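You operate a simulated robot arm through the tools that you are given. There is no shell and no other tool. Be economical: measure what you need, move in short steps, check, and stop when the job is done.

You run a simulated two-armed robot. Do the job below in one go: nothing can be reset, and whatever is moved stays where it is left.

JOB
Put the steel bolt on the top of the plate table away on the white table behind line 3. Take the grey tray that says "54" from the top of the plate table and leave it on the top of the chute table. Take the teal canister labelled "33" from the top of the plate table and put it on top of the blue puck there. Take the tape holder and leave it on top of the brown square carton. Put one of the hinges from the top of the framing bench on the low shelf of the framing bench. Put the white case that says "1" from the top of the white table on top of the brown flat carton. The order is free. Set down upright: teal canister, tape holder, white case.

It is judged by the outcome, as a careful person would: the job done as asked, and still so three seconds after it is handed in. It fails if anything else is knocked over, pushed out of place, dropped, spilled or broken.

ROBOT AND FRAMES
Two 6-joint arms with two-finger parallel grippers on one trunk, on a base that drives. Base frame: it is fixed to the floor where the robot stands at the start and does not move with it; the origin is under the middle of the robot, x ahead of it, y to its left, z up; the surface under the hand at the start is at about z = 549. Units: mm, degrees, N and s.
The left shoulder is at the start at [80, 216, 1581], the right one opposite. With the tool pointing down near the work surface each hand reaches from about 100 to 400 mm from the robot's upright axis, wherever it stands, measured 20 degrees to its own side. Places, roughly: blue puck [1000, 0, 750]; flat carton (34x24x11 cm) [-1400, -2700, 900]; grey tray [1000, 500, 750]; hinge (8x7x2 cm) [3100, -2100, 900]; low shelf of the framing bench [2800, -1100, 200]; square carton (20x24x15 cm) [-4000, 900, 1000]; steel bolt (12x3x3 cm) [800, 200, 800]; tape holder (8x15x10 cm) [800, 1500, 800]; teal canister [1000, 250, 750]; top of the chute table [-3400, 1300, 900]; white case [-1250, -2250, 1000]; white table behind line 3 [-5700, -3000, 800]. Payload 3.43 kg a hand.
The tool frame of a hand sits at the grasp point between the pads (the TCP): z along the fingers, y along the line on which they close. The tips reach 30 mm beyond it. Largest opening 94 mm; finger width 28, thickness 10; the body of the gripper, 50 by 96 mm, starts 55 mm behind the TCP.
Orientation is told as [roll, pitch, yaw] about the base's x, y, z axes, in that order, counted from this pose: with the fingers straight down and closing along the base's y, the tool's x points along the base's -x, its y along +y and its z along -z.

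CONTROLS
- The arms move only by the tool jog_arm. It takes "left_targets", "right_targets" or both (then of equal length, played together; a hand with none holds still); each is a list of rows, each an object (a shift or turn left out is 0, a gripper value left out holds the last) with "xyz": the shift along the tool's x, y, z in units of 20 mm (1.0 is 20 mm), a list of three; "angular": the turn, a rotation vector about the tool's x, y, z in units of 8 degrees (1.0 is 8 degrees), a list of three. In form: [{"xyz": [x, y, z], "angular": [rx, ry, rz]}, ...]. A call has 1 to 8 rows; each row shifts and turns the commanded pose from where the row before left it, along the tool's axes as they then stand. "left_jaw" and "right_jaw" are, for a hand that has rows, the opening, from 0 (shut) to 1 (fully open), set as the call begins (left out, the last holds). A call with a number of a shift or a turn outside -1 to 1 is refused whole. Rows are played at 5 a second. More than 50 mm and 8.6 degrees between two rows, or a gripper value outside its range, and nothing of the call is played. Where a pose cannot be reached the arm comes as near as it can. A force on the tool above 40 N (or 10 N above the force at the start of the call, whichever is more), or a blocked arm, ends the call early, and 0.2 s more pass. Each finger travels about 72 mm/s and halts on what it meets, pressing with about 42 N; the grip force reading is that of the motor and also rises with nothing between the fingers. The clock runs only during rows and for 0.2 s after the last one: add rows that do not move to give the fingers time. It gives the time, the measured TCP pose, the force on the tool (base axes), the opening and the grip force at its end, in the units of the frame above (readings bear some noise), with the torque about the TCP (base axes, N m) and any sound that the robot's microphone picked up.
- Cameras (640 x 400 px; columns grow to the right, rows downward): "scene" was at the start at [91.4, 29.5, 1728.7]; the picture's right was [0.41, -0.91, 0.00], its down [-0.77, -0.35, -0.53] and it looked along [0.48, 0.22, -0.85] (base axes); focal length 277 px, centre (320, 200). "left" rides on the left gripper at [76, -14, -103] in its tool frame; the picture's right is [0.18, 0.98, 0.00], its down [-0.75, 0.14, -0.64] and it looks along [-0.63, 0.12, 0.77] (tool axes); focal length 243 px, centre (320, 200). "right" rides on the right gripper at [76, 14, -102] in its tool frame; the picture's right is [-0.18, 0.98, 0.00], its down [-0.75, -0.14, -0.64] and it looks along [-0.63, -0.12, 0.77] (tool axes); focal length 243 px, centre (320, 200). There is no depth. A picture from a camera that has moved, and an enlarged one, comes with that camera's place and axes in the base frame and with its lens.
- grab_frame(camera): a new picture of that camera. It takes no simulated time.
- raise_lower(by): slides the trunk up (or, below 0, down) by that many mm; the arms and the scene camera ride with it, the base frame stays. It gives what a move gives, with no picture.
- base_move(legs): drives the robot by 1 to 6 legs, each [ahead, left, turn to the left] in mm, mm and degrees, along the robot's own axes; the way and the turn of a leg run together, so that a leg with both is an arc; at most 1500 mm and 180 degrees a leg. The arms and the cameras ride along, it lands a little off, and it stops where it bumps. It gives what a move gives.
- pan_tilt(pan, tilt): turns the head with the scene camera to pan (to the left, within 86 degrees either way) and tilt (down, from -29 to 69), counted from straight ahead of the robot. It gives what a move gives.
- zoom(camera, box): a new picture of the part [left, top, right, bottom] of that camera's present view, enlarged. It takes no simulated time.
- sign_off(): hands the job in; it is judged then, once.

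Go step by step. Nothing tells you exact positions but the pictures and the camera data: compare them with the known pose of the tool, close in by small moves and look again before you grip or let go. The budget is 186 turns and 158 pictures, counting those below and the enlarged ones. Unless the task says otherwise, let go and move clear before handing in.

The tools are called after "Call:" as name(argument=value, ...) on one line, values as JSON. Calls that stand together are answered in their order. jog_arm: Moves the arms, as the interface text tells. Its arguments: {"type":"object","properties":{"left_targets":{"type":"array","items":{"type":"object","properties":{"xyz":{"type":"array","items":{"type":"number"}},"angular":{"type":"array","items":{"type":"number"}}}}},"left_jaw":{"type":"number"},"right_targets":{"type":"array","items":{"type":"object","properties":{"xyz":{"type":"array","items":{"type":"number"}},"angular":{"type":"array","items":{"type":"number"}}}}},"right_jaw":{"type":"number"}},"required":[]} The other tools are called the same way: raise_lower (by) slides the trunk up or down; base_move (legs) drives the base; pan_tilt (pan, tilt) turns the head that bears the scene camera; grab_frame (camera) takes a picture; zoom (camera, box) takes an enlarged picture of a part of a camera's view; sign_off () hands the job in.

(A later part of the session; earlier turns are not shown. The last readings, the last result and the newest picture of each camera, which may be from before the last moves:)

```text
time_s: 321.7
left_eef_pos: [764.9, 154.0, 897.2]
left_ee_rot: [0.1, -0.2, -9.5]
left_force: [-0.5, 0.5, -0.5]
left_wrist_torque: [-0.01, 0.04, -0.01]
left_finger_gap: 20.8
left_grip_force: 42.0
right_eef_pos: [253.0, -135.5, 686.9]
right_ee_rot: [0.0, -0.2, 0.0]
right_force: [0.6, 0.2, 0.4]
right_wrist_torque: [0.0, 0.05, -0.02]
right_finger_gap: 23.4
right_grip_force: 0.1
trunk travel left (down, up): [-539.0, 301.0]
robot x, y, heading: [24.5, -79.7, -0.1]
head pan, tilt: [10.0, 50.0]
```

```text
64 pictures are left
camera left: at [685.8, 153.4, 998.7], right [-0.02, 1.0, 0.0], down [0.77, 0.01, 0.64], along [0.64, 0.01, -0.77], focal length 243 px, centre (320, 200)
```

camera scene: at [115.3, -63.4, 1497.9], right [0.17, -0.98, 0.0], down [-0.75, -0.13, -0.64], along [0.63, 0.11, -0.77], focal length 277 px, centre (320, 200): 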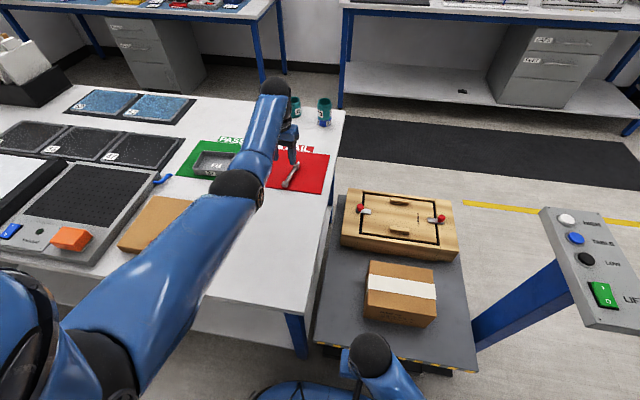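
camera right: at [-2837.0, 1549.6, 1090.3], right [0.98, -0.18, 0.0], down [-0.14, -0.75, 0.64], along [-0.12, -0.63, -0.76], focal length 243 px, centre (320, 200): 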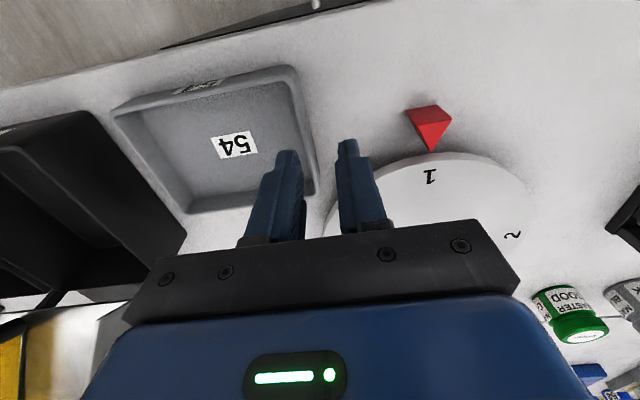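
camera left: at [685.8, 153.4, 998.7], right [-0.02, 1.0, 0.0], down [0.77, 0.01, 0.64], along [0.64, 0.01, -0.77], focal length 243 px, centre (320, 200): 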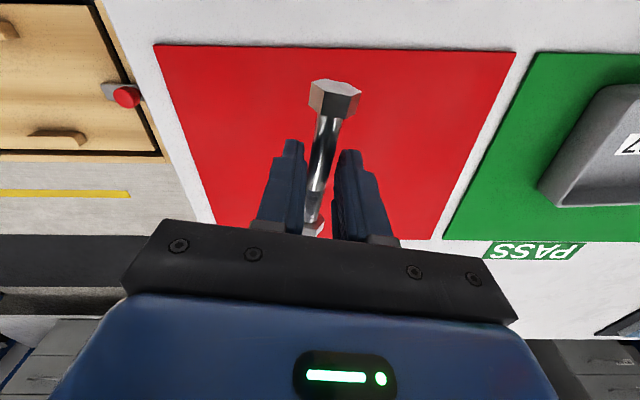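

Bolt held. I raise, back away, turn toward the white table and drive nearer.

Call:
raise_lower(by=295)

Call:
base_move(legs=[[-420, 0, 0]])

Call:
jog_arm(left_targets=[{"xyz": [1, 0, 0]}, {"xyz": [1, 0, 0]}, {"xyz": [1, 0, 0]}, {"xyz": [1, 0, 0]}, {"xyz": [1, 0, 0.4]}, {"xyz": [1, 0, 0.8]}, {"xyz": [1, 0, 1]}, {"xyz": [1, 0, 1]}])

Call:
base_move(legs=[[0, 0, -90], [800, -600, 0]])

Call:
pan_tilt(pan=0, tilt=30)

Call:
grab_frame(camera="scene")

```text
time_s: 324.7
left_eef_pos: [764.3, 153.9, 1192.9]
left_ee_rot: [0.2, -0.1, -9.6]
left_force: [0.1, -0.2, -0.7]
left_wrist_torque: [-0.01, 0.02, 0.01]
left_finger_gap: 21.2
left_grip_force: 41.8
right_eef_pos: [252.9, -135.6, 982.5]
right_ee_rot: [0.0, -0.1, 0.0]
right_force: [0.7, 0.4, 0.8]
right_wrist_torque: [0.02, -0.03, 0.01]
right_finger_gap: 23.6
right_grip_force: 0.1
trunk travel left (down, up): [-834.0, 6.0]
robot x, y, heading: [20.9, -77.7, 0.0]
head pan, tilt: [10.0, 50.0]
```

```text
time_s: 327.3
left_eef_pos: [343.0, 155.1, 1191.4]
left_ee_rot: [0.0, 0.1, -9.5]
left_force: [-0.8, -0.7, -1.4]
left_wrist_torque: [0.01, 0.04, -0.03]
left_finger_gap: 20.8
left_grip_force: 42.1
right_eef_pos: [-168.3, -135.2, 980.7]
right_ee_rot: [0.1, -0.1, -0.1]
right_force: [0.0, -0.3, 0.1]
right_wrist_torque: [0.05, 0.0, 0.0]
right_finger_gap: 23.5
right_grip_force: 0.1
trunk travel left (down, up): [-834.0, 6.0]
robot x, y, heading: [-403.6, -78.4, 0.2]
head pan, tilt: [10.0, 50.0]
```

```text
time_s: 329.1
left_eef_pos: [207.7, 182.5, 1109.7]
left_ee_rot: [0.1, -0.2, -9.6]
left_force: [0.6, -0.3, -0.2]
left_wrist_torque: [0.03, 0.0, 0.0]
left_finger_gap: 20.9
left_grip_force: 42.8
left hand out of reach, approached as far as the arm can: row 4, 5, 6
right_eef_pos: [-170.0, -134.2, 982.8]
right_ee_rot: [0.0, -0.2, 0.0]
right_force: [0.3, 0.1, -0.1]
right_wrist_torque: [0.01, 0.03, 0.0]
right_finger_gap: 23.3
right_grip_force: 0.0
trunk travel left (down, up): [-834.0, 6.0]
robot x, y, heading: [-400.4, -76.8, 0.1]
head pan, tilt: [10.0, 50.0]
```

```text
time_s: 338.1
left_eef_pos: [-733.9, -1484.6, 1109.3]
left_ee_rot: [0.1, -0.1, -99.3]
left_force: [-0.1, 0.5, -1.3]
left_wrist_torque: [0.02, -0.01, 0.02]
left_finger_gap: 21.3
left_grip_force: 42.4
right_eef_pos: [-1053.7, -1109.1, 982.1]
right_ee_rot: [0.0, -0.2, -89.7]
right_force: [-0.5, 0.9, -1.1]
right_wrist_torque: [-0.01, -0.02, -0.01]
right_finger_gap: 23.6
right_grip_force: 0.0
trunk travel left (down, up): [-834.0, 6.0]
robot x, y, heading: [-998.8, -876.0, -89.7]
head pan, tilt: [10.0, 50.0]
```

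```text
time_s: 338.9
left_eef_pos: [-734.0, -1485.4, 1109.7]
left_ee_rot: [0.3, -0.2, -99.3]
left_force: [0.2, -0.2, -1.4]
left_wrist_torque: [0.03, 0.01, -0.01]
left_finger_gap: 20.9
left_grip_force: 42.5
right_eef_pos: [-1054.7, -1109.9, 982.4]
right_ee_rot: [0.0, -0.2, -89.8]
right_force: [0.4, -0.7, 0.2]
right_wrist_torque: [-0.04, 0.0, -0.01]
right_finger_gap: 23.6
right_grip_force: 0.1
trunk travel left (down, up): [-834.0, 6.0]
robot x, y, heading: [-997.7, -881.3, -89.7]
head pan, tilt: [0.0, 30.0]
```

```text
63 pictures are left
camera scene: at [-997.8, -999.4, 1791.2], right [-1.0, 0.0, 0.0], down [0.0, 0.5, -0.87], along [0.0, -0.87, -0.5], focal length 277 px, centre (320, 200)
```

scene: 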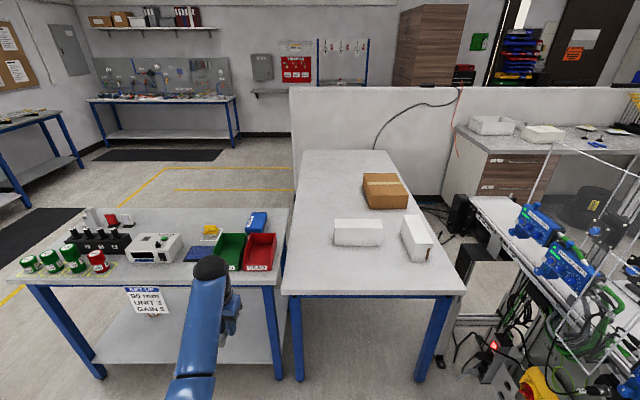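

Call:
zoom(camera="scene", box=[280, 150, 470, 300])

```text
2.67 times, centred on (375, 225) of scene
camera zoom: at [-997.8, -999.4, 1791.2], right [-1.0, 0.0, 0.0], down [0.0, 0.5, -0.87], along [0.0, -0.87, -0.5], focal length 738 px, centre (173, 133)
```

zoom: 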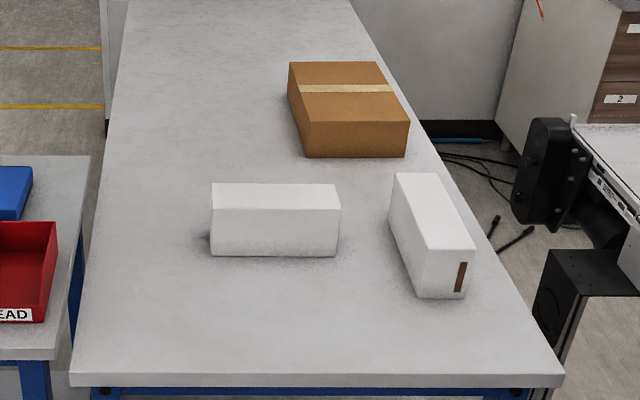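

Two white cases are on the table; the label isn't visible from here. I drive up to the front edge to look closely.

Call:
base_move(legs=[[560, -140, 0]])

Call:
pan_tilt(pan=-10, tilt=50)

Call:
grab_frame(camera="scene")

Call:
grab_frame(camera="left")

```text
time_s: 342.2
left_eef_pos: [-869.1, -2043.1, 1109.8]
left_ee_rot: [0.0, -0.2, -99.1]
left_force: [0.3, 0.5, -2.5]
left_wrist_torque: [0.0, 0.0, 0.0]
left_finger_gap: 20.9
left_grip_force: 41.7
right_eef_pos: [-1189.5, -1667.8, 982.5]
right_ee_rot: [0.0, -0.4, -89.5]
right_force: [-0.7, -0.3, 0.0]
right_wrist_torque: [-0.02, 0.01, 0.0]
right_finger_gap: 23.7
right_grip_force: 0.0
trunk travel left (down, up): [-834.0, 6.0]
robot x, y, heading: [-1133.4, -1435.5, -89.3]
head pan, tilt: [0.0, 30.0]
```

```text
time_s: 343.0
left_eef_pos: [-868.7, -2045.4, 1109.3]
left_ee_rot: [0.1, -0.1, -99.0]
left_force: [0.1, 0.1, -1.9]
left_wrist_torque: [0.03, -0.03, 0.0]
left_finger_gap: 20.9
left_grip_force: 42.3
right_eef_pos: [-1189.8, -1669.7, 981.8]
right_ee_rot: [0.0, -0.1, -89.5]
right_force: [-0.1, 0.1, 0.6]
right_wrist_torque: [-0.02, 0.02, 0.02]
right_finger_gap: 23.4
right_grip_force: 0.0
trunk travel left (down, up): [-834.0, 6.0]
robot x, y, heading: [-1132.0, -1439.4, -89.6]
head pan, tilt: [-10.0, 50.0]
```

```text
61 pictures are left
camera scene: at [-1147.0, -1544.8, 1761.8], right [-0.99, 0.17, 0.0], down [0.13, 0.76, -0.64], along [-0.11, -0.63, -0.77], focal length 277 px, centre (320, 200)
```

scene: 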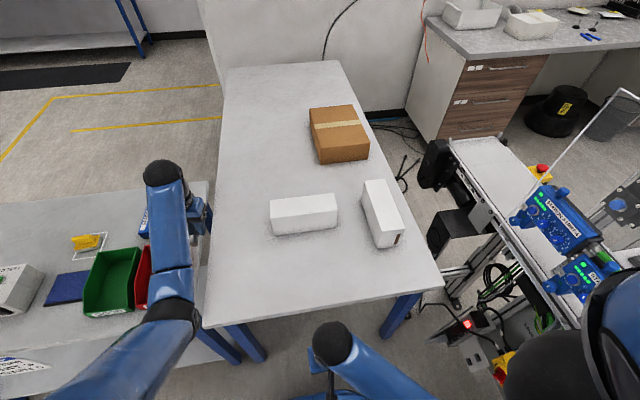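

```text
60 pictures are left
camera left: at [-872.5, -1966.7, 1210.1], right [1.0, 0.03, 0.0], down [0.02, -0.77, 0.64], along [0.02, -0.64, -0.77], focal length 243 px, centre (320, 200)
```

left: 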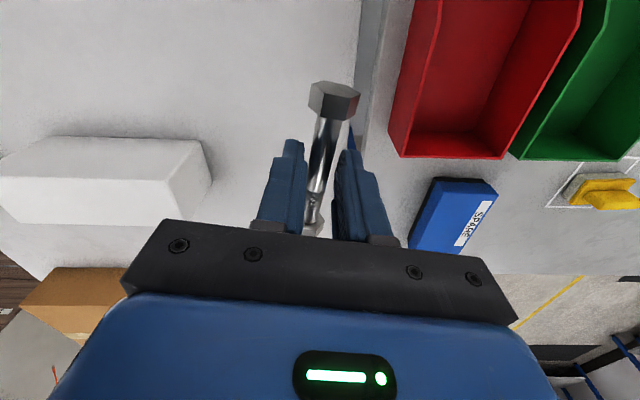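

Call:
zoom(camera="scene", box=[250, 95, 420, 255])

Call:
zoom(camera="left", box=[0, 110, 230, 260])

```text
2.50 times, centred on (335, 175) of scene
camera zoom: at [-1147.0, -1544.8, 1761.8], right [-0.99, 0.17, 0.0], down [0.13, 0.76, -0.64], along [-0.11, -0.63, -0.77], focal length 692 px, centre (282, 262)
```

zoom: 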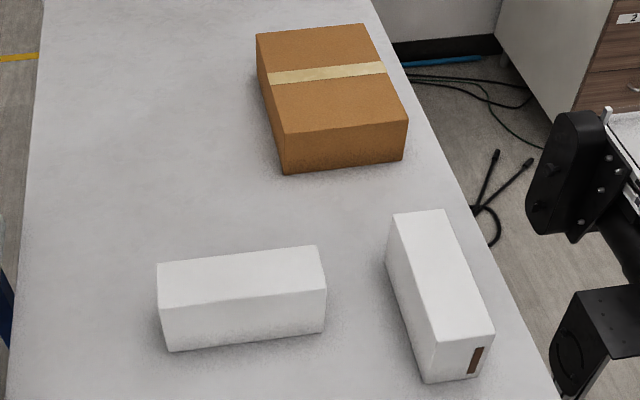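

```text
2.67 times, centred on (115, 185) of left
camera zoom: at [-872.5, -1966.7, 1210.1], right [1.0, 0.03, 0.0], down [0.02, -0.77, 0.64], along [0.02, -0.64, -0.77], focal length 647 px, centre (867, 240)
```

zoom: 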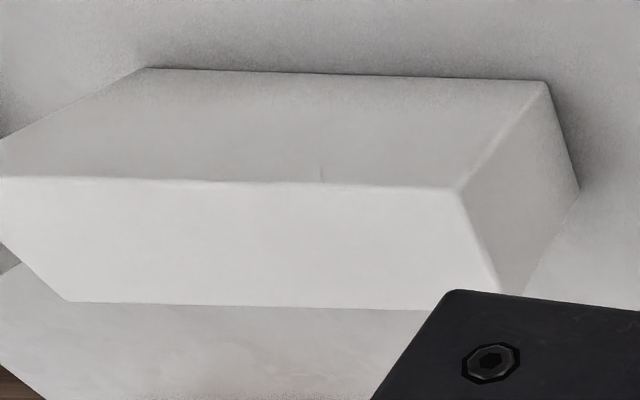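

Table z ≈ 830; case A ≈ (-1196,-2197), 250×73×130; carton centre ≈ (-1438,-2702), top ≈ 940. I need to see the hidden faces for "1". I extend and yaw the right hand (needed for gripping anyway) and use its camera.

Call:
jog_arm(right_targets=[{"xyz": [-1, 0, 0], "angular": [0, 0, -1]}, {"xyz": [-0.99, -0.139, 0], "angular": [0, 0, -1]}, {"xyz": [-0.961, -0.276, 0], "angular": [0, 0, -1]}, {"xyz": [-0.914, -0.407, 0], "angular": [0, 0, -1]}, {"xyz": [-0.848, -0.53, 0], "angular": [0, 0, -1]}, {"xyz": [-0.766, -0.643, 0], "angular": [0, 0, -1]}, {"xyz": [-0.669, -0.743, 0], "angular": [0, 0, -1]}, {"xyz": [-0.559, -0.829, -0.4], "angular": [0, 0, -1]}], right_jaw=1)

Call:
jog_arm(right_targets=[{"xyz": [-0.438, -0.899, -0.5], "angular": [0, 0, -1]}, {"xyz": [-0.309, -0.951, -0.5], "angular": [0, 0, -1]}, {"xyz": [-0.174, -0.985, -0.5], "angular": [0, 0, -1]}, {"xyz": [-0.035, -0.999, -0.5], "angular": [0, 0, -0.25]}, {"xyz": [0, -1, -0.5]}, {"xyz": [0, -1, -0.5]}, {"xyz": [0, -1, -0.5]}, {"xyz": [0, -1, -0.5]}])

Call:
grab_frame(camera="right")

```text
time_s: 344.8
left_eef_pos: [-868.8, -2046.0, 1108.9]
left_ee_rot: [0.1, 0.0, -99.0]
left_force: [0.9, -0.4, -0.7]
left_wrist_torque: [0.04, 0.01, 0.02]
left_finger_gap: 21.3
left_grip_force: 41.8
right_eef_pos: [-1186.4, -1830.2, 990.0]
right_ee_rot: [0.0, 0.0, -25.4]
right_force: [0.3, -0.5, 0.0]
right_wrist_torque: [0.02, 0.03, -0.01]
right_finger_gap: 93.9
right_grip_force: 0.0
trunk travel left (down, up): [-834.0, 6.0]
robot x, y, heading: [-1135.3, -1441.5, -89.6]
head pan, tilt: [-10.0, 50.0]
```

```text
time_s: 346.6
left_eef_pos: [-868.9, -2045.8, 1109.5]
left_ee_rot: [0.1, -0.1, -99.1]
left_force: [-0.4, -0.1, -1.6]
left_wrist_torque: [0.03, -0.02, -0.01]
left_finger_gap: 20.7
left_grip_force: 42.1
right_eef_pos: [-1186.1, -1990.5, 1070.4]
right_ee_rot: [-0.1, -0.1, 0.5]
right_force: [-0.2, 1.2, 0.6]
right_wrist_torque: [0.0, 0.01, -0.02]
right_finger_gap: 94.0
right_grip_force: 0.1
trunk travel left (down, up): [-834.0, 6.0]
robot x, y, heading: [-1136.0, -1436.7, -89.5]
head pan, tilt: [-10.0, 50.0]
```

```text
57 pictures are left
camera right: at [-1263.0, -1975.0, 1173.2], right [0.18, 0.98, 0.0], down [0.75, -0.13, 0.64], along [0.63, -0.11, -0.77], focal length 243 px, centre (320, 200)
```

right: 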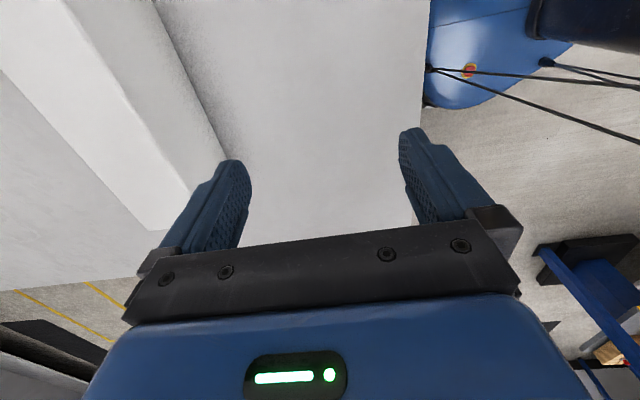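

Call:
zoom(camera="scene", box=[345, 170, 425, 255])

Call:
base_move(legs=[[100, -230, 0]])

Call:
grab_frame(camera="right")

```text
4.71 times, centred on (385, 212) of scene
camera zoom: at [-1146.6, -1545.5, 1761.7], right [-0.99, 0.17, 0.0], down [0.13, 0.76, -0.64], along [-0.11, -0.63, -0.77], focal length 1303 px, centre (14, 141)
```

zoom: 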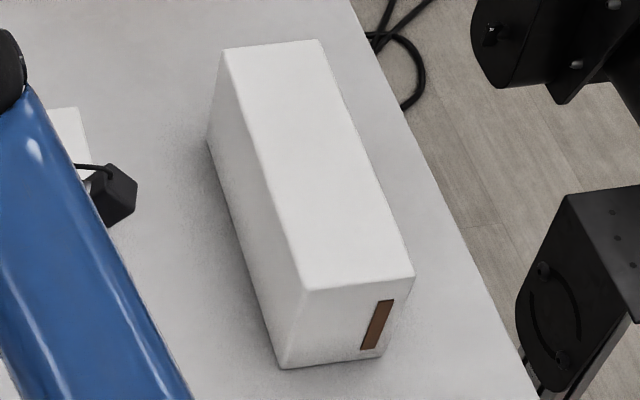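

```text
time_s: 348.4
left_eef_pos: [-1091.1, -2143.9, 1108.7]
left_ee_rot: [-0.2, -0.3, -98.9]
left_force: [0.2, -0.6, -0.7]
left_wrist_torque: [0.0, 0.02, 0.0]
left_finger_gap: 21.2
left_grip_force: 41.8
right_eef_pos: [-1410.1, -2089.7, 1072.5]
right_ee_rot: [-0.3, 0.3, 0.6]
right_force: [-0.3, -0.4, -0.2]
right_wrist_torque: [0.0, 0.02, -0.01]
right_finger_gap: 93.8
right_grip_force: 0.1
trunk travel left (down, up): [-834.0, 6.0]
robot x, y, heading: [-1362.3, -1539.6, -89.4]
head pan, tilt: [-10.0, 50.0]
```

```text
55 pictures are left
camera right: at [-1485.7, -2074.6, 1174.7], right [0.17, 0.98, -0.01], down [0.76, -0.13, 0.64], along [0.63, -0.12, -0.77], focal length 243 px, centre (320, 200)
```

right: 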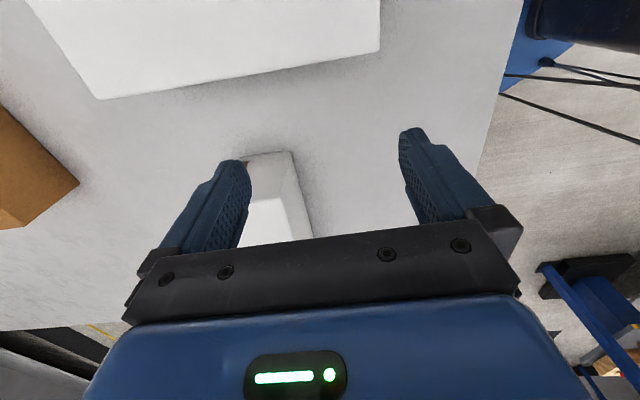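

Both cases show only blank faces plus a brown edge strip; the number may be on A's rear face. I'll drive around the set-up table to the open left side, which I also need for placing on the carton, and read it from there.

Call:
base_move(legs=[[-390, 0, 0], [0, 1500, 0], [0, 580, 0], [1500, 0, 0], [230, 0, 0], [0, 0, -90]])

Call:
pan_tilt(pan=-15, tilt=30)

Call:
grab_frame(camera="scene")

```text
time_s: 373.0
left_eef_pos: [122.5, -3149.6, 1109.6]
left_ee_rot: [0.1, -0.2, 171.7]
left_force: [-0.5, 0.0, -0.8]
left_wrist_torque: [0.0, 0.0, 0.03]
left_finger_gap: 20.9
left_grip_force: 41.8
right_eef_pos: [174.0, -2830.3, 1072.2]
right_ee_rot: [-0.2, 0.0, -88.8]
right_force: [0.6, 0.2, 0.1]
right_wrist_torque: [0.0, -0.02, 0.0]
right_finger_gap: 94.1
right_grip_force: 0.1
trunk travel left (down, up): [-834.0, 6.0]
robot x, y, heading: [721.9, -2874.3, -178.8]
head pan, tilt: [-10.0, 50.0]
```

```text
time_s: 373.8
left_eef_pos: [122.9, -3148.7, 1109.6]
left_ee_rot: [0.2, -0.1, 171.7]
left_force: [-0.2, -1.1, -1.1]
left_wrist_torque: [0.0, 0.01, 0.01]
left_finger_gap: 20.9
left_grip_force: 42.0
right_eef_pos: [173.2, -2830.0, 1071.2]
right_ee_rot: [-0.2, 0.1, -88.9]
right_force: [0.3, 0.2, 0.5]
right_wrist_torque: [0.03, 0.01, -0.01]
right_finger_gap: 93.9
right_grip_force: 0.0
trunk travel left (down, up): [-834.0, 6.0]
robot x, y, heading: [727.7, -2877.0, -178.6]
head pan, tilt: [-15.0, 30.0]
```

```text
54 pictures are left
camera scene: at [605.6, -2855.1, 1791.2], right [0.24, 0.97, 0.0], down [0.49, -0.12, -0.87], along [-0.84, 0.21, -0.5], focal length 277 px, centre (320, 200)
```

scene: 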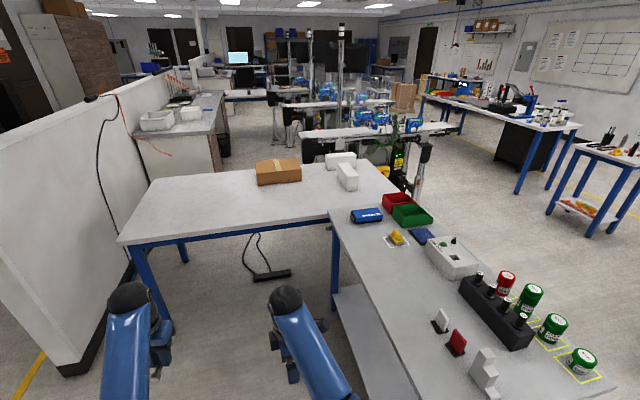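

Call:
zoom(camera="scene", box=[240, 140, 380, 225])

```text
4.57 times, centred on (310, 182) of scene
camera zoom: at [605.6, -2855.1, 1791.2], right [0.24, 0.97, 0.0], down [0.49, -0.12, -0.87], along [-0.84, 0.21, -0.5], focal length 1265 px, centre (366, 280)
```

zoom: 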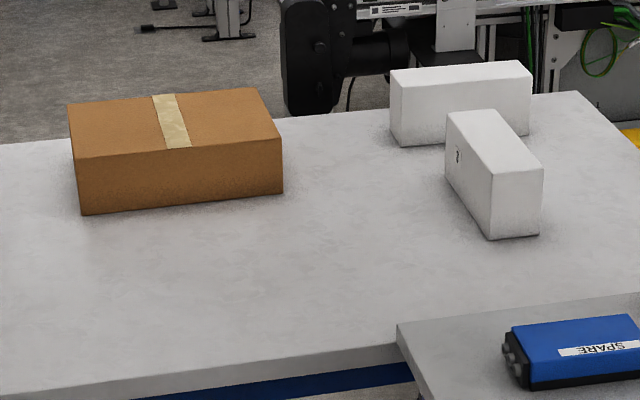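

Call:
zoom(camera="scene", box=[331, 160, 363, 195])

Call:
base_move(legs=[[900, 0, -1.4]])

Call:
pan_tilt(pan=-35, tilt=35)

Call:
grab_frame(camera="scene")

```text
11.43 times, centred on (347, 178) of scene
camera zoom: at [605.6, -2855.1, 1791.2], right [0.24, 0.97, 0.0], down [0.49, -0.12, -0.87], along [-0.84, 0.21, -0.5], focal length 3163 px, centre (11, 457)
```

zoom: 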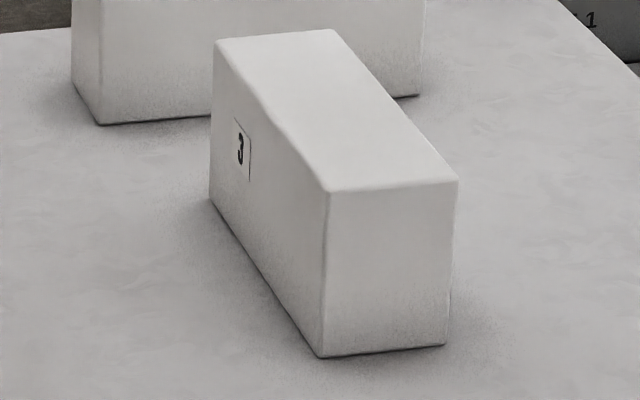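

```text
time_s: 378.6
left_eef_pos: [-781.2, -3145.0, 1109.4]
left_ee_rot: [0.0, 0.0, 170.5]
left_force: [0.3, -0.1, -0.8]
left_wrist_torque: [-0.02, -0.03, 0.0]
left_finger_gap: 21.1
left_grip_force: 41.8
right_eef_pos: [-721.4, -2827.1, 1073.4]
right_ee_rot: [-0.3, -0.1, -90.0]
right_force: [0.1, -0.2, -1.1]
right_wrist_torque: [-0.01, 0.04, 0.02]
right_finger_gap: 94.2
right_grip_force: 0.0
trunk travel left (down, up): [-834.0, 6.0]
robot x, y, heading: [-173.5, -2884.6, 180.0]
head pan, tilt: [-15.0, 30.0]
```

```text
time_s: 379.4
left_eef_pos: [-781.3, -3144.2, 1108.9]
left_ee_rot: [0.1, -0.1, 170.6]
left_force: [0.5, -0.4, -1.3]
left_wrist_torque: [0.04, -0.02, -0.01]
left_finger_gap: 21.1
left_grip_force: 41.5
right_eef_pos: [-723.2, -2827.4, 1071.4]
right_ee_rot: [-0.2, 0.0, -89.9]
right_force: [0.1, -0.4, 0.4]
right_wrist_torque: [0.0, 0.0, 0.01]
right_finger_gap: 94.4
right_grip_force: 0.1
trunk travel left (down, up): [-834.0, 6.0]
robot x, y, heading: [-172.2, -2887.5, 179.9]
head pan, tilt: [-35.0, 35.0]
```

```text
51 pictures are left
camera scene: at [-277.9, -2834.2, 1783.5], right [0.57, 0.82, 0.0], down [0.47, -0.33, -0.82], along [-0.67, 0.47, -0.57], focal length 277 px, centre (320, 200)
```

scene: 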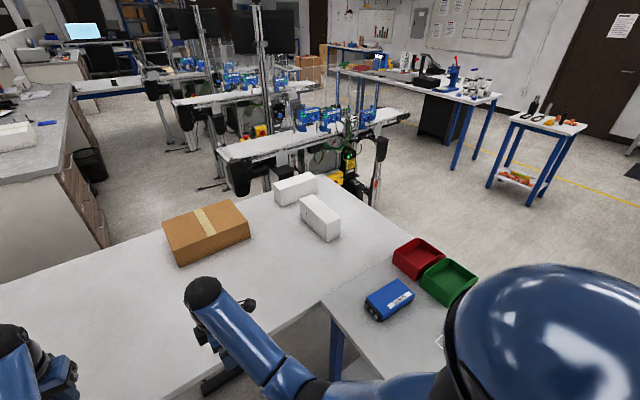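

Case A is "3", so case "1" must be B (centre ≈ (-1490,-2155), long axis along y). I'll grip it with the fingers tilted forward ~40° so the same tilt lets me reach the carton from the left side. I turn the right tool back and return to the front.

Call:
jog_arm(right_targets=[{"angular": [0, 0, 1]}, {"angular": [0, 0, 1]}, {"angular": [0, 0, 1]}, {"angular": [0, 0, 1]}, {"angular": [0, 0, 1]}, {"angular": [0, 0, 1]}, {"angular": [0, 0, 1]}, {"angular": [0, 0, 1]}])

Call:
base_move(legs=[[-895, 0, 0], [0, 0, 90], [-1500, 0, 0], [-230, 0, 0], [0, -1500, 0], [0, -650, 0]])

Call:
jog_arm(right_targets=[{"angular": [0, 0, 1]}, {"angular": [0, 0, 1]}, {"angular": [0, 0, 1]}, {"angular": [0, 0, 0.2]}, {"angular": [0, -1, 0]}, {"angular": [0, -1, 0]}, {"angular": [0, -1, 0]}, {"angular": [0, -1, 0]}])

Call:
pan_tilt(pan=-10, tilt=45)

Call:
grab_frame(camera="scene")

```text
time_s: 381.2
left_eef_pos: [-781.4, -3145.0, 1108.8]
left_ee_rot: [0.1, -0.1, 170.5]
left_force: [0.8, -1.1, -1.2]
left_wrist_torque: [0.03, 0.01, -0.01]
left_finger_gap: 21.0
left_grip_force: 41.9
right_eef_pos: [-724.1, -2826.6, 1070.9]
right_ee_rot: [-0.1, -0.2, -154.2]
right_force: [-0.2, -0.1, -0.4]
right_wrist_torque: [-0.01, 0.01, 0.0]
right_finger_gap: 94.0
right_grip_force: 0.1
trunk travel left (down, up): [-834.0, 6.0]
robot x, y, heading: [-173.8, -2884.0, 180.1]
head pan, tilt: [-35.0, 35.0]
```

```text
time_s: 408.2
left_eef_pos: [-1141.0, -1686.8, 1109.0]
left_ee_rot: [0.0, -0.1, -101.7]
left_force: [0.1, 0.3, -0.9]
left_wrist_torque: [0.0, 0.01, -0.02]
left_finger_gap: 21.3
left_grip_force: 41.9
right_eef_pos: [-1455.0, -1618.8, 1069.7]
right_ee_rot: [-0.1, -0.1, -66.1]
right_force: [0.2, -0.3, -0.2]
right_wrist_torque: [-0.02, 0.0, 0.01]
right_finger_gap: 94.1
right_grip_force: 0.1
trunk travel left (down, up): [-834.0, 6.0]
robot x, y, heading: [-1377.2, -1071.2, -92.2]
head pan, tilt: [-35.0, 35.0]
```

```text
time_s: 410.1
left_eef_pos: [-1141.9, -1687.4, 1109.8]
left_ee_rot: [0.1, -0.1, -101.6]
left_force: [-0.1, 0.3, -0.2]
left_wrist_torque: [-0.01, 0.01, 0.03]
left_finger_gap: 21.1
left_grip_force: 42.0
right_eef_pos: [-1456.8, -1617.8, 1071.9]
right_ee_rot: [0.1, -32.5, -91.6]
right_force: [-0.2, -0.8, 0.3]
right_wrist_torque: [0.01, -0.02, -0.02]
right_finger_gap: 94.1
right_grip_force: 0.1
trunk travel left (down, up): [-834.0, 6.0]
robot x, y, heading: [-1376.8, -1070.2, -92.0]
head pan, tilt: [-35.0, 35.0]
```

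```text
time_s: 410.9
left_eef_pos: [-1142.0, -1688.3, 1109.3]
left_ee_rot: [0.1, -0.1, -101.5]
left_force: [0.6, 0.2, -0.2]
left_wrist_torque: [0.02, -0.03, 0.03]
left_finger_gap: 20.9
left_grip_force: 42.8
right_eef_pos: [-1457.1, -1617.6, 1071.2]
right_ee_rot: [0.1, -32.0, -91.6]
right_force: [0.1, 0.7, -0.3]
right_wrist_torque: [-0.02, 0.0, -0.03]
right_finger_gap: 94.1
right_grip_force: 0.1
trunk travel left (down, up): [-834.0, 6.0]
robot x, y, heading: [-1380.3, -1072.1, -92.4]
head pan, tilt: [-10.0, 45.0]
```

```text
50 pictures are left
camera scene: at [-1398.6, -1179.7, 1768.7], right [-0.98, 0.21, 0.0], down [0.15, 0.69, -0.71], along [-0.15, -0.69, -0.71], focal length 277 px, centre (320, 200)
```

scene: 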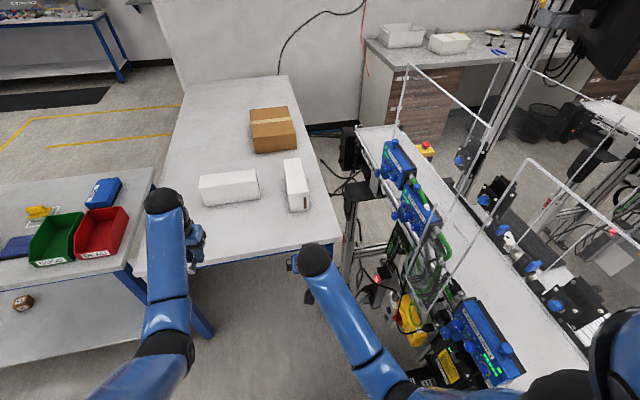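

Call:
base_move(legs=[[0, 0, 2.3], [430, -57, 0]])

Call:
jog_arm(right_targets=[{"angular": [0, -1, 0]}])

Call:
grab_frame(camera="right")

Call:
grab_frame(camera="scene")

```text
time_s: 414.0
left_eef_pos: [-1173.2, -2109.8, 1111.2]
left_ee_rot: [0.0, -0.2, -99.3]
left_force: [-0.1, 0.6, -0.6]
left_wrist_torque: [0.0, -0.01, 0.01]
left_finger_gap: 21.0
left_grip_force: 42.2
right_eef_pos: [-1489.9, -2053.2, 1072.2]
right_ee_rot: [0.1, -32.2, -89.4]
right_force: [0.6, -0.5, -0.1]
right_wrist_torque: [0.01, 0.0, 0.01]
right_finger_gap: 94.1
right_grip_force: 0.1
trunk travel left (down, up): [-834.0, 6.0]
robot x, y, heading: [-1437.4, -1505.3, -89.7]
head pan, tilt: [-10.0, 45.0]
```

```text
time_s: 414.4
left_eef_pos: [-1173.7, -2111.9, 1109.7]
left_ee_rot: [0.1, -0.1, -99.3]
left_force: [-0.3, -0.4, -0.9]
left_wrist_torque: [0.04, -0.01, 0.01]
left_finger_gap: 21.3
left_grip_force: 41.8
right_eef_pos: [-1491.0, -2055.9, 1071.0]
right_ee_rot: [0.1, -40.2, -89.5]
right_force: [1.1, 0.0, 0.2]
right_wrist_torque: [0.0, -0.03, 0.01]
right_finger_gap: 93.6
right_grip_force: 0.0
trunk travel left (down, up): [-834.0, 6.0]
robot x, y, heading: [-1433.3, -1505.1, -89.7]
head pan, tilt: [-10.0, 45.0]
```

```text
49 pictures are left
camera right: at [-1479.0, -1929.7, 1100.1], right [0.98, -0.13, 0.12], down [-0.14, -0.16, 0.98], along [-0.11, -0.98, -0.18], focal length 243 px, centre (320, 200)
```

right: 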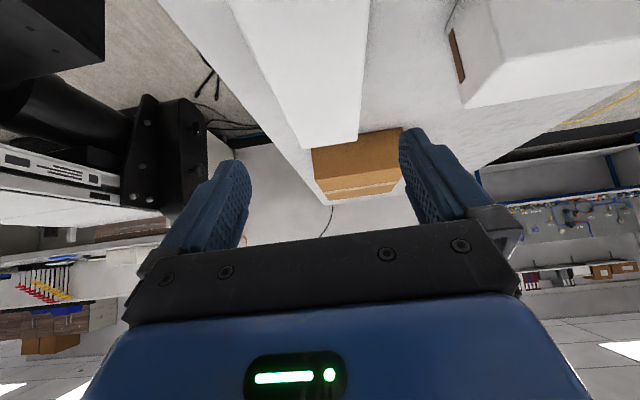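

```text
48 pictures are left
camera scene: at [-1450.6, -1614.6, 1768.7], right [-0.99, 0.17, 0.0], down [0.12, 0.7, -0.71], along [-0.12, -0.7, -0.71], focal length 277 px, centre (320, 200)
```

scene: 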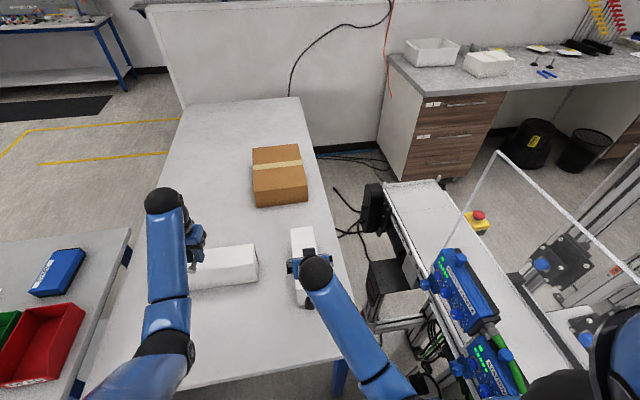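

B's width is ≈79 mm, centreline x≈-1490. I move forward and partway down, then check alignment.

Call:
jog_arm(right_targets=[{"xyz": [-0.9, 0, 0.755]}, {"xyz": [-0.9, 0, 0.755]}, {"xyz": [-0.9, 0, 0.755]}, {"xyz": [-0.9, 0, 0.755]}, {"xyz": [0.74, 0, 0.88]}, {"xyz": [0.74, 0, 0.88]}, {"xyz": [0.74, 0, 0.88], "angular": [0.1, 0, -0.12]}])

Call:
grab_frame(camera="right")

Call:
zoom(camera="scene", box=[240, 190, 380, 320])

```text
time_s: 416.0
left_eef_pos: [-1174.9, -2111.3, 1109.3]
left_ee_rot: [0.1, -0.1, -99.3]
left_force: [0.0, -0.7, -0.5]
left_wrist_torque: [-0.01, -0.02, -0.02]
left_finger_gap: 21.1
left_grip_force: 41.8
right_eef_pos: [-1489.6, -2149.4, 1002.4]
right_ee_rot: [-1.7, -40.2, -88.1]
right_force: [0.8, -0.1, -0.4]
right_wrist_torque: [0.02, -0.04, -0.01]
right_finger_gap: 94.1
right_grip_force: 0.1
trunk travel left (down, up): [-834.0, 6.0]
robot x, y, heading: [-1435.0, -1503.0, -89.7]
head pan, tilt: [-10.0, 45.0]
```

```text
47 pictures are left
camera right: at [-1477.4, -2023.4, 1030.8], right [0.99, -0.13, 0.1], down [-0.12, -0.16, 0.98], along [-0.11, -0.98, -0.18], focal length 243 px, centre (320, 200)
```

right: 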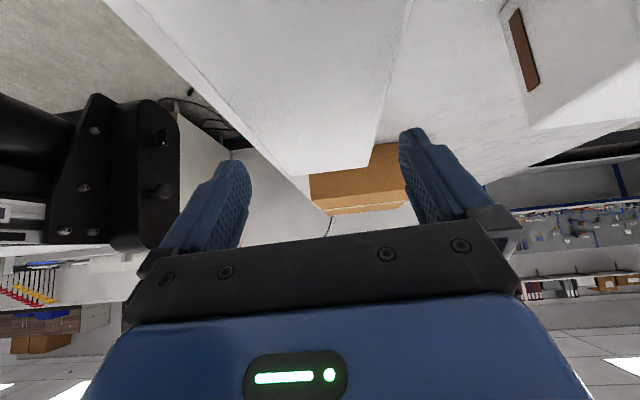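

```text
3.08 times, centred on (310, 255) of scene
camera zoom: at [-1450.0, -1614.6, 1768.7], right [-0.99, 0.17, 0.0], down [0.12, 0.7, -0.71], along [-0.12, -0.7, -0.71], focal length 852 px, centre (351, 31)
```

zoom: 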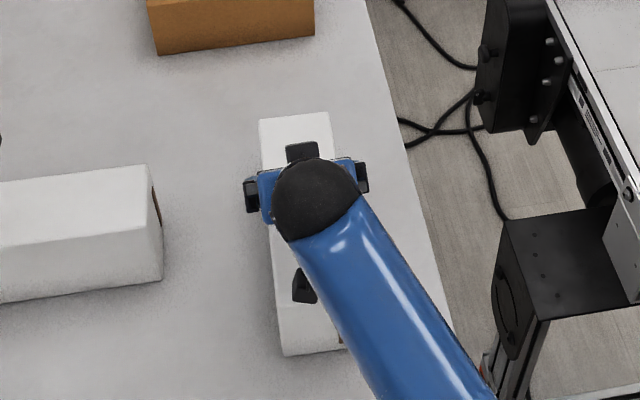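

Alignment is good; I fix a tiny roll and descend around the case.

Call:
jog_arm(right_targets=[{"xyz": [0.3, 0, 0.36], "angular": [-0.2, 0, 0]}, {"xyz": [0.74, 0, 0.88]}])

Call:
grab_frame(camera="right")

```text
time_s: 416.6
left_eef_pos: [-1174.3, -2112.9, 1109.3]
left_ee_rot: [0.1, -0.1, -99.3]
left_force: [0.6, 0.2, -1.1]
left_wrist_torque: [0.03, 0.0, 0.02]
left_finger_gap: 21.1
left_grip_force: 41.7
right_eef_pos: [-1490.2, -2149.7, 969.9]
right_ee_rot: [0.1, -40.2, -88.2]
right_force: [0.2, 0.0, -0.2]
right_wrist_torque: [-0.04, -0.01, 0.03]
right_finger_gap: 94.0
right_grip_force: 0.0
trunk travel left (down, up): [-834.0, 6.0]
robot x, y, heading: [-1435.8, -1505.2, -89.6]
head pan, tilt: [-10.0, 45.0]
```

```text
45 pictures are left
camera right: at [-1480.8, -2023.9, 998.6], right [0.99, -0.11, 0.12], down [-0.14, -0.17, 0.98], along [-0.09, -0.98, -0.18], focal length 243 px, centre (320, 200)
```

right: 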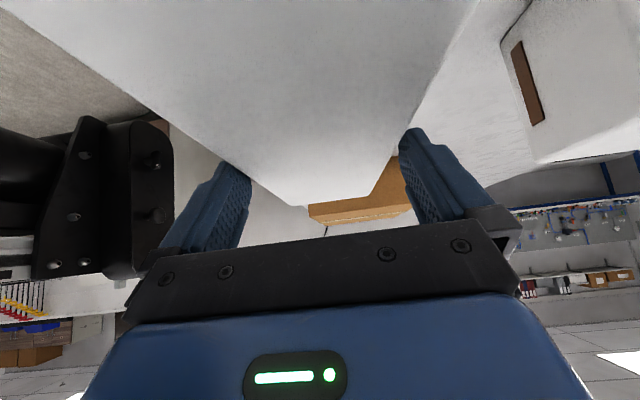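

Call:
jog_arm(right_targets=[{"xyz": [0.4, 0, 0.47]}, {"xyz": [0.4, 0, 0.47]}, {"xyz": [0.35, 0, 0.42]}])

Call:
grab_frame(camera="right")

Call:
zoom(camera="scene", box=[250, 210, 360, 310])

```text
time_s: 417.4
left_eef_pos: [-1173.1, -2110.3, 1108.6]
left_ee_rot: [0.0, -0.1, -99.3]
left_force: [0.6, -0.6, -1.8]
left_wrist_torque: [-0.01, 0.04, 0.0]
left_finger_gap: 21.0
left_grip_force: 42.4
right_eef_pos: [-1490.7, -2147.4, 933.1]
right_ee_rot: [0.0, -39.9, -88.1]
right_force: [-0.2, -1.0, -0.1]
right_wrist_torque: [-0.02, -0.03, 0.0]
right_finger_gap: 94.0
right_grip_force: 0.0
trunk travel left (down, up): [-834.0, 6.0]
robot x, y, heading: [-1434.4, -1508.5, -89.7]
head pan, tilt: [-10.0, 45.0]
```

```text
44 pictures are left
camera right: at [-1480.3, -2021.7, 962.4], right [0.99, -0.11, 0.12], down [-0.14, -0.17, 0.98], along [-0.09, -0.98, -0.18], focal length 243 px, centre (320, 200)
```

right: 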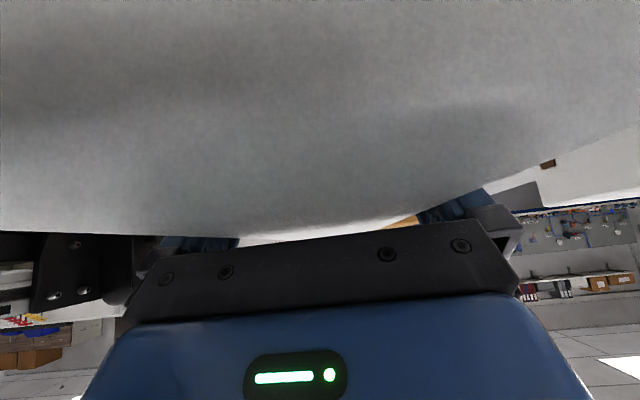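

```text
4.00 times, centred on (305, 260) of scene
camera zoom: at [-1449.7, -1613.3, 1768.6], right [-0.99, 0.17, 0.0], down [0.12, 0.7, -0.71], along [-0.12, -0.7, -0.71], focal length 1107 px, centre (380, -40)
```

zoom: 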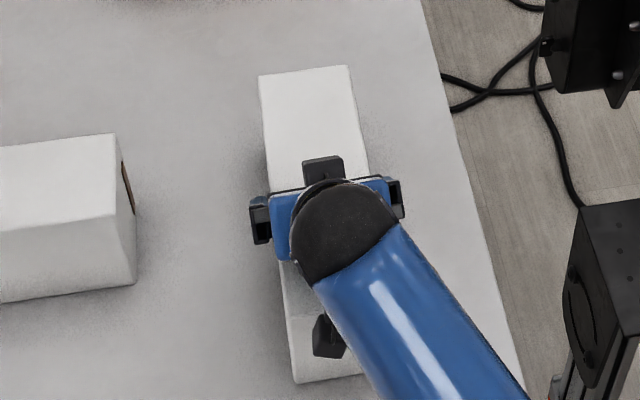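

Straddled, no contact force. I close, then lift slightly and check.

Call:
jog_arm(right_targets=[{}, {}, {}], right_jaw=0)

Call:
raise_lower(by=5)

Call:
jog_arm(right_targets=[{"xyz": [-0.64, 0, -0.766]}, {"xyz": [-0.64, 0, -0.766]}])

Call:
grab_frame(camera="scene")

```text
time_s: 418.2
left_eef_pos: [-1173.2, -2113.3, 1107.2]
left_ee_rot: [0.1, -0.1, -99.3]
left_force: [0.1, 0.1, -0.9]
left_wrist_torque: [0.04, -0.06, -0.03]
left_finger_gap: 21.2
left_grip_force: 42.1
right_eef_pos: [-1489.1, -2150.1, 934.2]
right_ee_rot: [0.0, -40.0, -88.2]
right_force: [0.1, -0.3, 0.8]
right_wrist_torque: [0.05, -0.02, 0.01]
right_finger_gap: 92.4
right_grip_force: 42.6
trunk travel left (down, up): [-834.0, 6.0]
robot x, y, heading: [-1437.3, -1504.8, -89.8]
head pan, tilt: [-10.0, 45.0]
```

```text
time_s: 418.7
left_eef_pos: [-1173.4, -2113.4, 1114.0]
left_ee_rot: [0.1, -0.1, -99.4]
left_force: [0.7, 0.0, -1.1]
left_wrist_torque: [0.01, -0.03, 0.01]
left_finger_gap: 20.9
left_grip_force: 42.0
right_eef_pos: [-1490.3, -2149.7, 939.2]
right_ee_rot: [0.0, -40.1, -88.2]
right_force: [-1.0, -0.7, -4.7]
right_wrist_torque: [0.06, 0.01, 0.0]
right_finger_gap: 92.3
right_grip_force: 41.6
trunk travel left (down, up): [-839.0, 1.0]
robot x, y, heading: [-1438.2, -1503.9, -89.8]
head pan, tilt: [-10.0, 45.0]
```

```text
time_s: 419.3
left_eef_pos: [-1172.4, -2112.9, 1114.8]
left_ee_rot: [0.2, 0.0, -99.3]
left_force: [0.1, 0.6, -1.0]
left_wrist_torque: [0.01, 0.01, -0.02]
left_finger_gap: 21.1
left_grip_force: 41.8
right_eef_pos: [-1489.6, -2148.5, 979.1]
right_ee_rot: [0.0, -40.1, -88.0]
right_force: [0.1, 0.6, -4.6]
right_wrist_torque: [0.06, -0.01, 0.03]
right_finger_gap: 92.3
right_grip_force: 42.0
trunk travel left (down, up): [-839.0, 1.0]
robot x, y, heading: [-1434.2, -1504.2, -89.8]
head pan, tilt: [-10.0, 45.0]
```

```text
42 pictures are left
camera scene: at [-1450.2, -1614.5, 1773.7], right [-0.99, 0.17, 0.0], down [0.12, 0.7, -0.71], along [-0.12, -0.7, -0.71], focal length 277 px, centre (320, 200)
```

scene: 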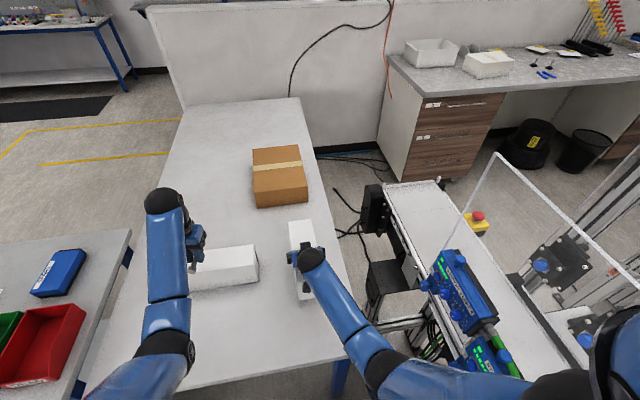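

Case "1" is held (it is 92 mm wide). I raise and tuck it, then drive around to the left side of the white table.

Call:
jog_arm(right_targets=[{"xyz": [0.01, 0, -0.92]}, {"xyz": [0.01, 0, -0.92]}, {"xyz": [0.01, 0, -0.92]}, {"xyz": [0.01, 0, -0.92]}, {"xyz": [0.01, 0, -0.92]}, {"xyz": [0.01, 0, -0.92]}, {"xyz": [0.01, 0, -0.92]}, {"xyz": [0.01, 0, -0.92]}])

Call:
base_move(legs=[[-360, 0, 0], [0, 1500, 0], [0, 650, 0], [1500, 0, 0], [230, 0, 0], [0, 0, -90]])

Call:
pan_tilt(pan=-15, tilt=40)

Call:
grab_frame(camera="scene")

```text
time_s: 421.1
left_eef_pos: [-1173.1, -2112.4, 1114.2]
left_ee_rot: [0.1, 0.0, -99.2]
left_force: [0.6, 0.7, -0.9]
left_wrist_torque: [-0.01, 0.01, -0.03]
left_finger_gap: 21.2
left_grip_force: 41.9
right_eef_pos: [-1493.7, -2052.5, 1091.0]
right_ee_rot: [0.0, -40.0, -88.0]
right_force: [-0.3, 0.1, -4.2]
right_wrist_torque: [0.05, 0.02, 0.0]
right_finger_gap: 92.3
right_grip_force: 41.3
trunk travel left (down, up): [-839.0, 1.0]
robot x, y, heading: [-1437.5, -1506.7, -89.8]
head pan, tilt: [-10.0, 45.0]
```

```text
time_s: 423.7
left_eef_pos: [-1171.1, -1750.7, 1115.1]
left_ee_rot: [0.2, 0.0, -99.0]
left_force: [0.1, 0.4, -1.1]
left_wrist_torque: [0.09, -0.02, 0.04]
left_finger_gap: 21.2
left_grip_force: 42.0
right_eef_pos: [-1490.9, -1692.0, 1090.3]
right_ee_rot: [-0.1, -40.0, -87.8]
right_force: [0.4, 0.7, -4.4]
right_wrist_torque: [0.08, 0.02, 0.0]
right_finger_gap: 92.2
right_grip_force: 41.5
trunk travel left (down, up): [-839.0, 1.0]
robot x, y, heading: [-1434.1, -1149.1, -89.5]
head pan, tilt: [-10.0, 45.0]
stopped in leg 2: the robot was blocked; the commanded pose is now the measured one
```

```text
time_s: 424.3
left_eef_pos: [-1170.8, -1751.5, 1112.8]
left_ee_rot: [0.0, 0.0, -99.1]
left_force: [1.0, -0.4, -1.1]
left_wrist_torque: [-0.01, -0.01, -0.01]
left_finger_gap: 21.3
left_grip_force: 42.3
right_eef_pos: [-1491.9, -1694.2, 1089.9]
right_ee_rot: [0.0, -40.1, -88.0]
right_force: [-0.4, -0.5, -5.0]
right_wrist_torque: [0.04, -0.02, 0.02]
right_finger_gap: 91.9
right_grip_force: 41.7
trunk travel left (down, up): [-839.0, 1.0]
robot x, y, heading: [-1436.2, -1145.7, -89.7]
head pan, tilt: [-15.0, 40.0]
```

```text
41 pictures are left
camera scene: at [-1457.1, -1257.7, 1780.9], right [-0.97, 0.25, 0.0], down [0.16, 0.62, -0.77], along [-0.19, -0.74, -0.64], focal length 277 px, centre (320, 200)
```

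scene: 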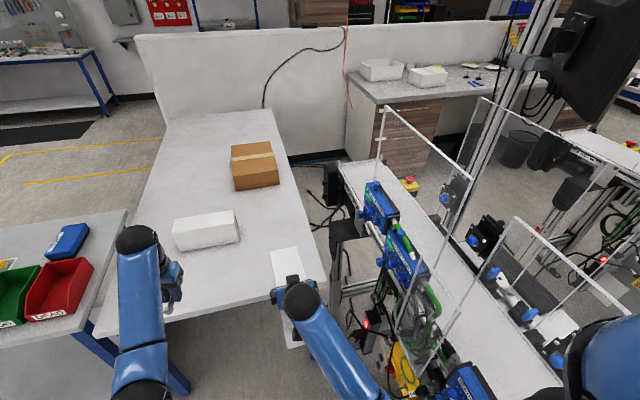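

The strafe was blocked, though the robot hasn't moved off. I retry with a small step to see which direction is free.

Call:
base_move(legs=[[60, 60, 0]])

Call:
base_move(legs=[[0, 150, 0]])

```text
time_s: 425.4
left_eef_pos: [-1119.5, -1803.7, 1119.6]
left_ee_rot: [0.6, -0.3, -99.1]
left_force: [-0.9, -0.3, -0.8]
left_wrist_torque: [-0.04, -0.07, 0.0]
left_finger_gap: 21.2
left_grip_force: 41.4
right_eef_pos: [-1439.4, -1746.4, 1092.9]
right_ee_rot: [0.4, -40.4, -88.1]
right_force: [-0.5, 1.5, -3.9]
right_wrist_torque: [0.04, -0.04, 0.03]
right_finger_gap: 92.1
right_grip_force: 42.1
trunk travel left (down, up): [-839.0, 1.0]
robot x, y, heading: [-1372.4, -1206.3, -89.8]
head pan, tilt: [-15.0, 40.0]
```

```text
time_s: 426.8
left_eef_pos: [-968.4, -1809.5, 1115.7]
left_ee_rot: [0.4, -0.1, -99.2]
left_force: [-0.6, 0.6, -0.5]
left_wrist_torque: [0.03, -0.04, -0.02]
left_finger_gap: 21.1
left_grip_force: 42.3
right_eef_pos: [-1287.2, -1750.3, 1089.6]
right_ee_rot: [0.2, -40.1, -88.2]
right_force: [-0.6, -0.3, -4.4]
right_wrist_torque: [0.01, -0.04, 0.02]
right_finger_gap: 92.2
right_grip_force: 42.0
trunk travel left (down, up): [-839.0, 1.0]
robot x, y, heading: [-1226.1, -1202.8, -89.8]
head pan, tilt: [-15.0, 40.0]
```

Call:
base_move(legs=[[-40, 0, 0], [0, 1500, 0], [0, 440, 0], [1500, 0, 0], [210, 0, 0], [0, 0, -90]])

Call:
grab_frame(camera="scene")

```text
time_s: 449.1
left_eef_pos: [118.2, -3117.9, 1114.5]
left_ee_rot: [0.1, -0.1, 170.2]
left_force: [0.4, 0.0, -1.2]
left_wrist_torque: [0.0, 0.01, -0.01]
left_finger_gap: 20.9
left_grip_force: 41.9
right_eef_pos: [180.0, -2797.7, 1089.4]
right_ee_rot: [-0.1, -40.0, -178.4]
right_force: [0.0, -0.2, -4.1]
right_wrist_torque: [-0.01, -0.06, -0.03]
right_finger_gap: 91.8
right_grip_force: 41.9
trunk travel left (down, up): [-839.0, 1.0]
robot x, y, heading: [726.0, -2860.7, 179.9]
head pan, tilt: [-15.0, 40.0]
```

```text
40 pictures are left
camera scene: at [612.5, -2838.0, 1780.9], right [0.26, 0.96, 0.0], down [0.62, -0.17, -0.77], along [-0.74, 0.2, -0.64], focal length 277 px, centre (320, 200)
```

scene: 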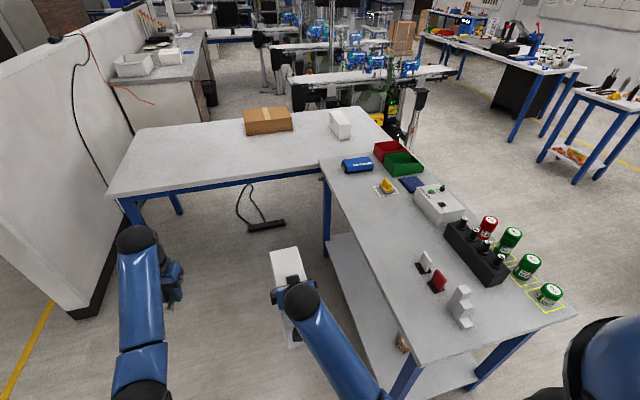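

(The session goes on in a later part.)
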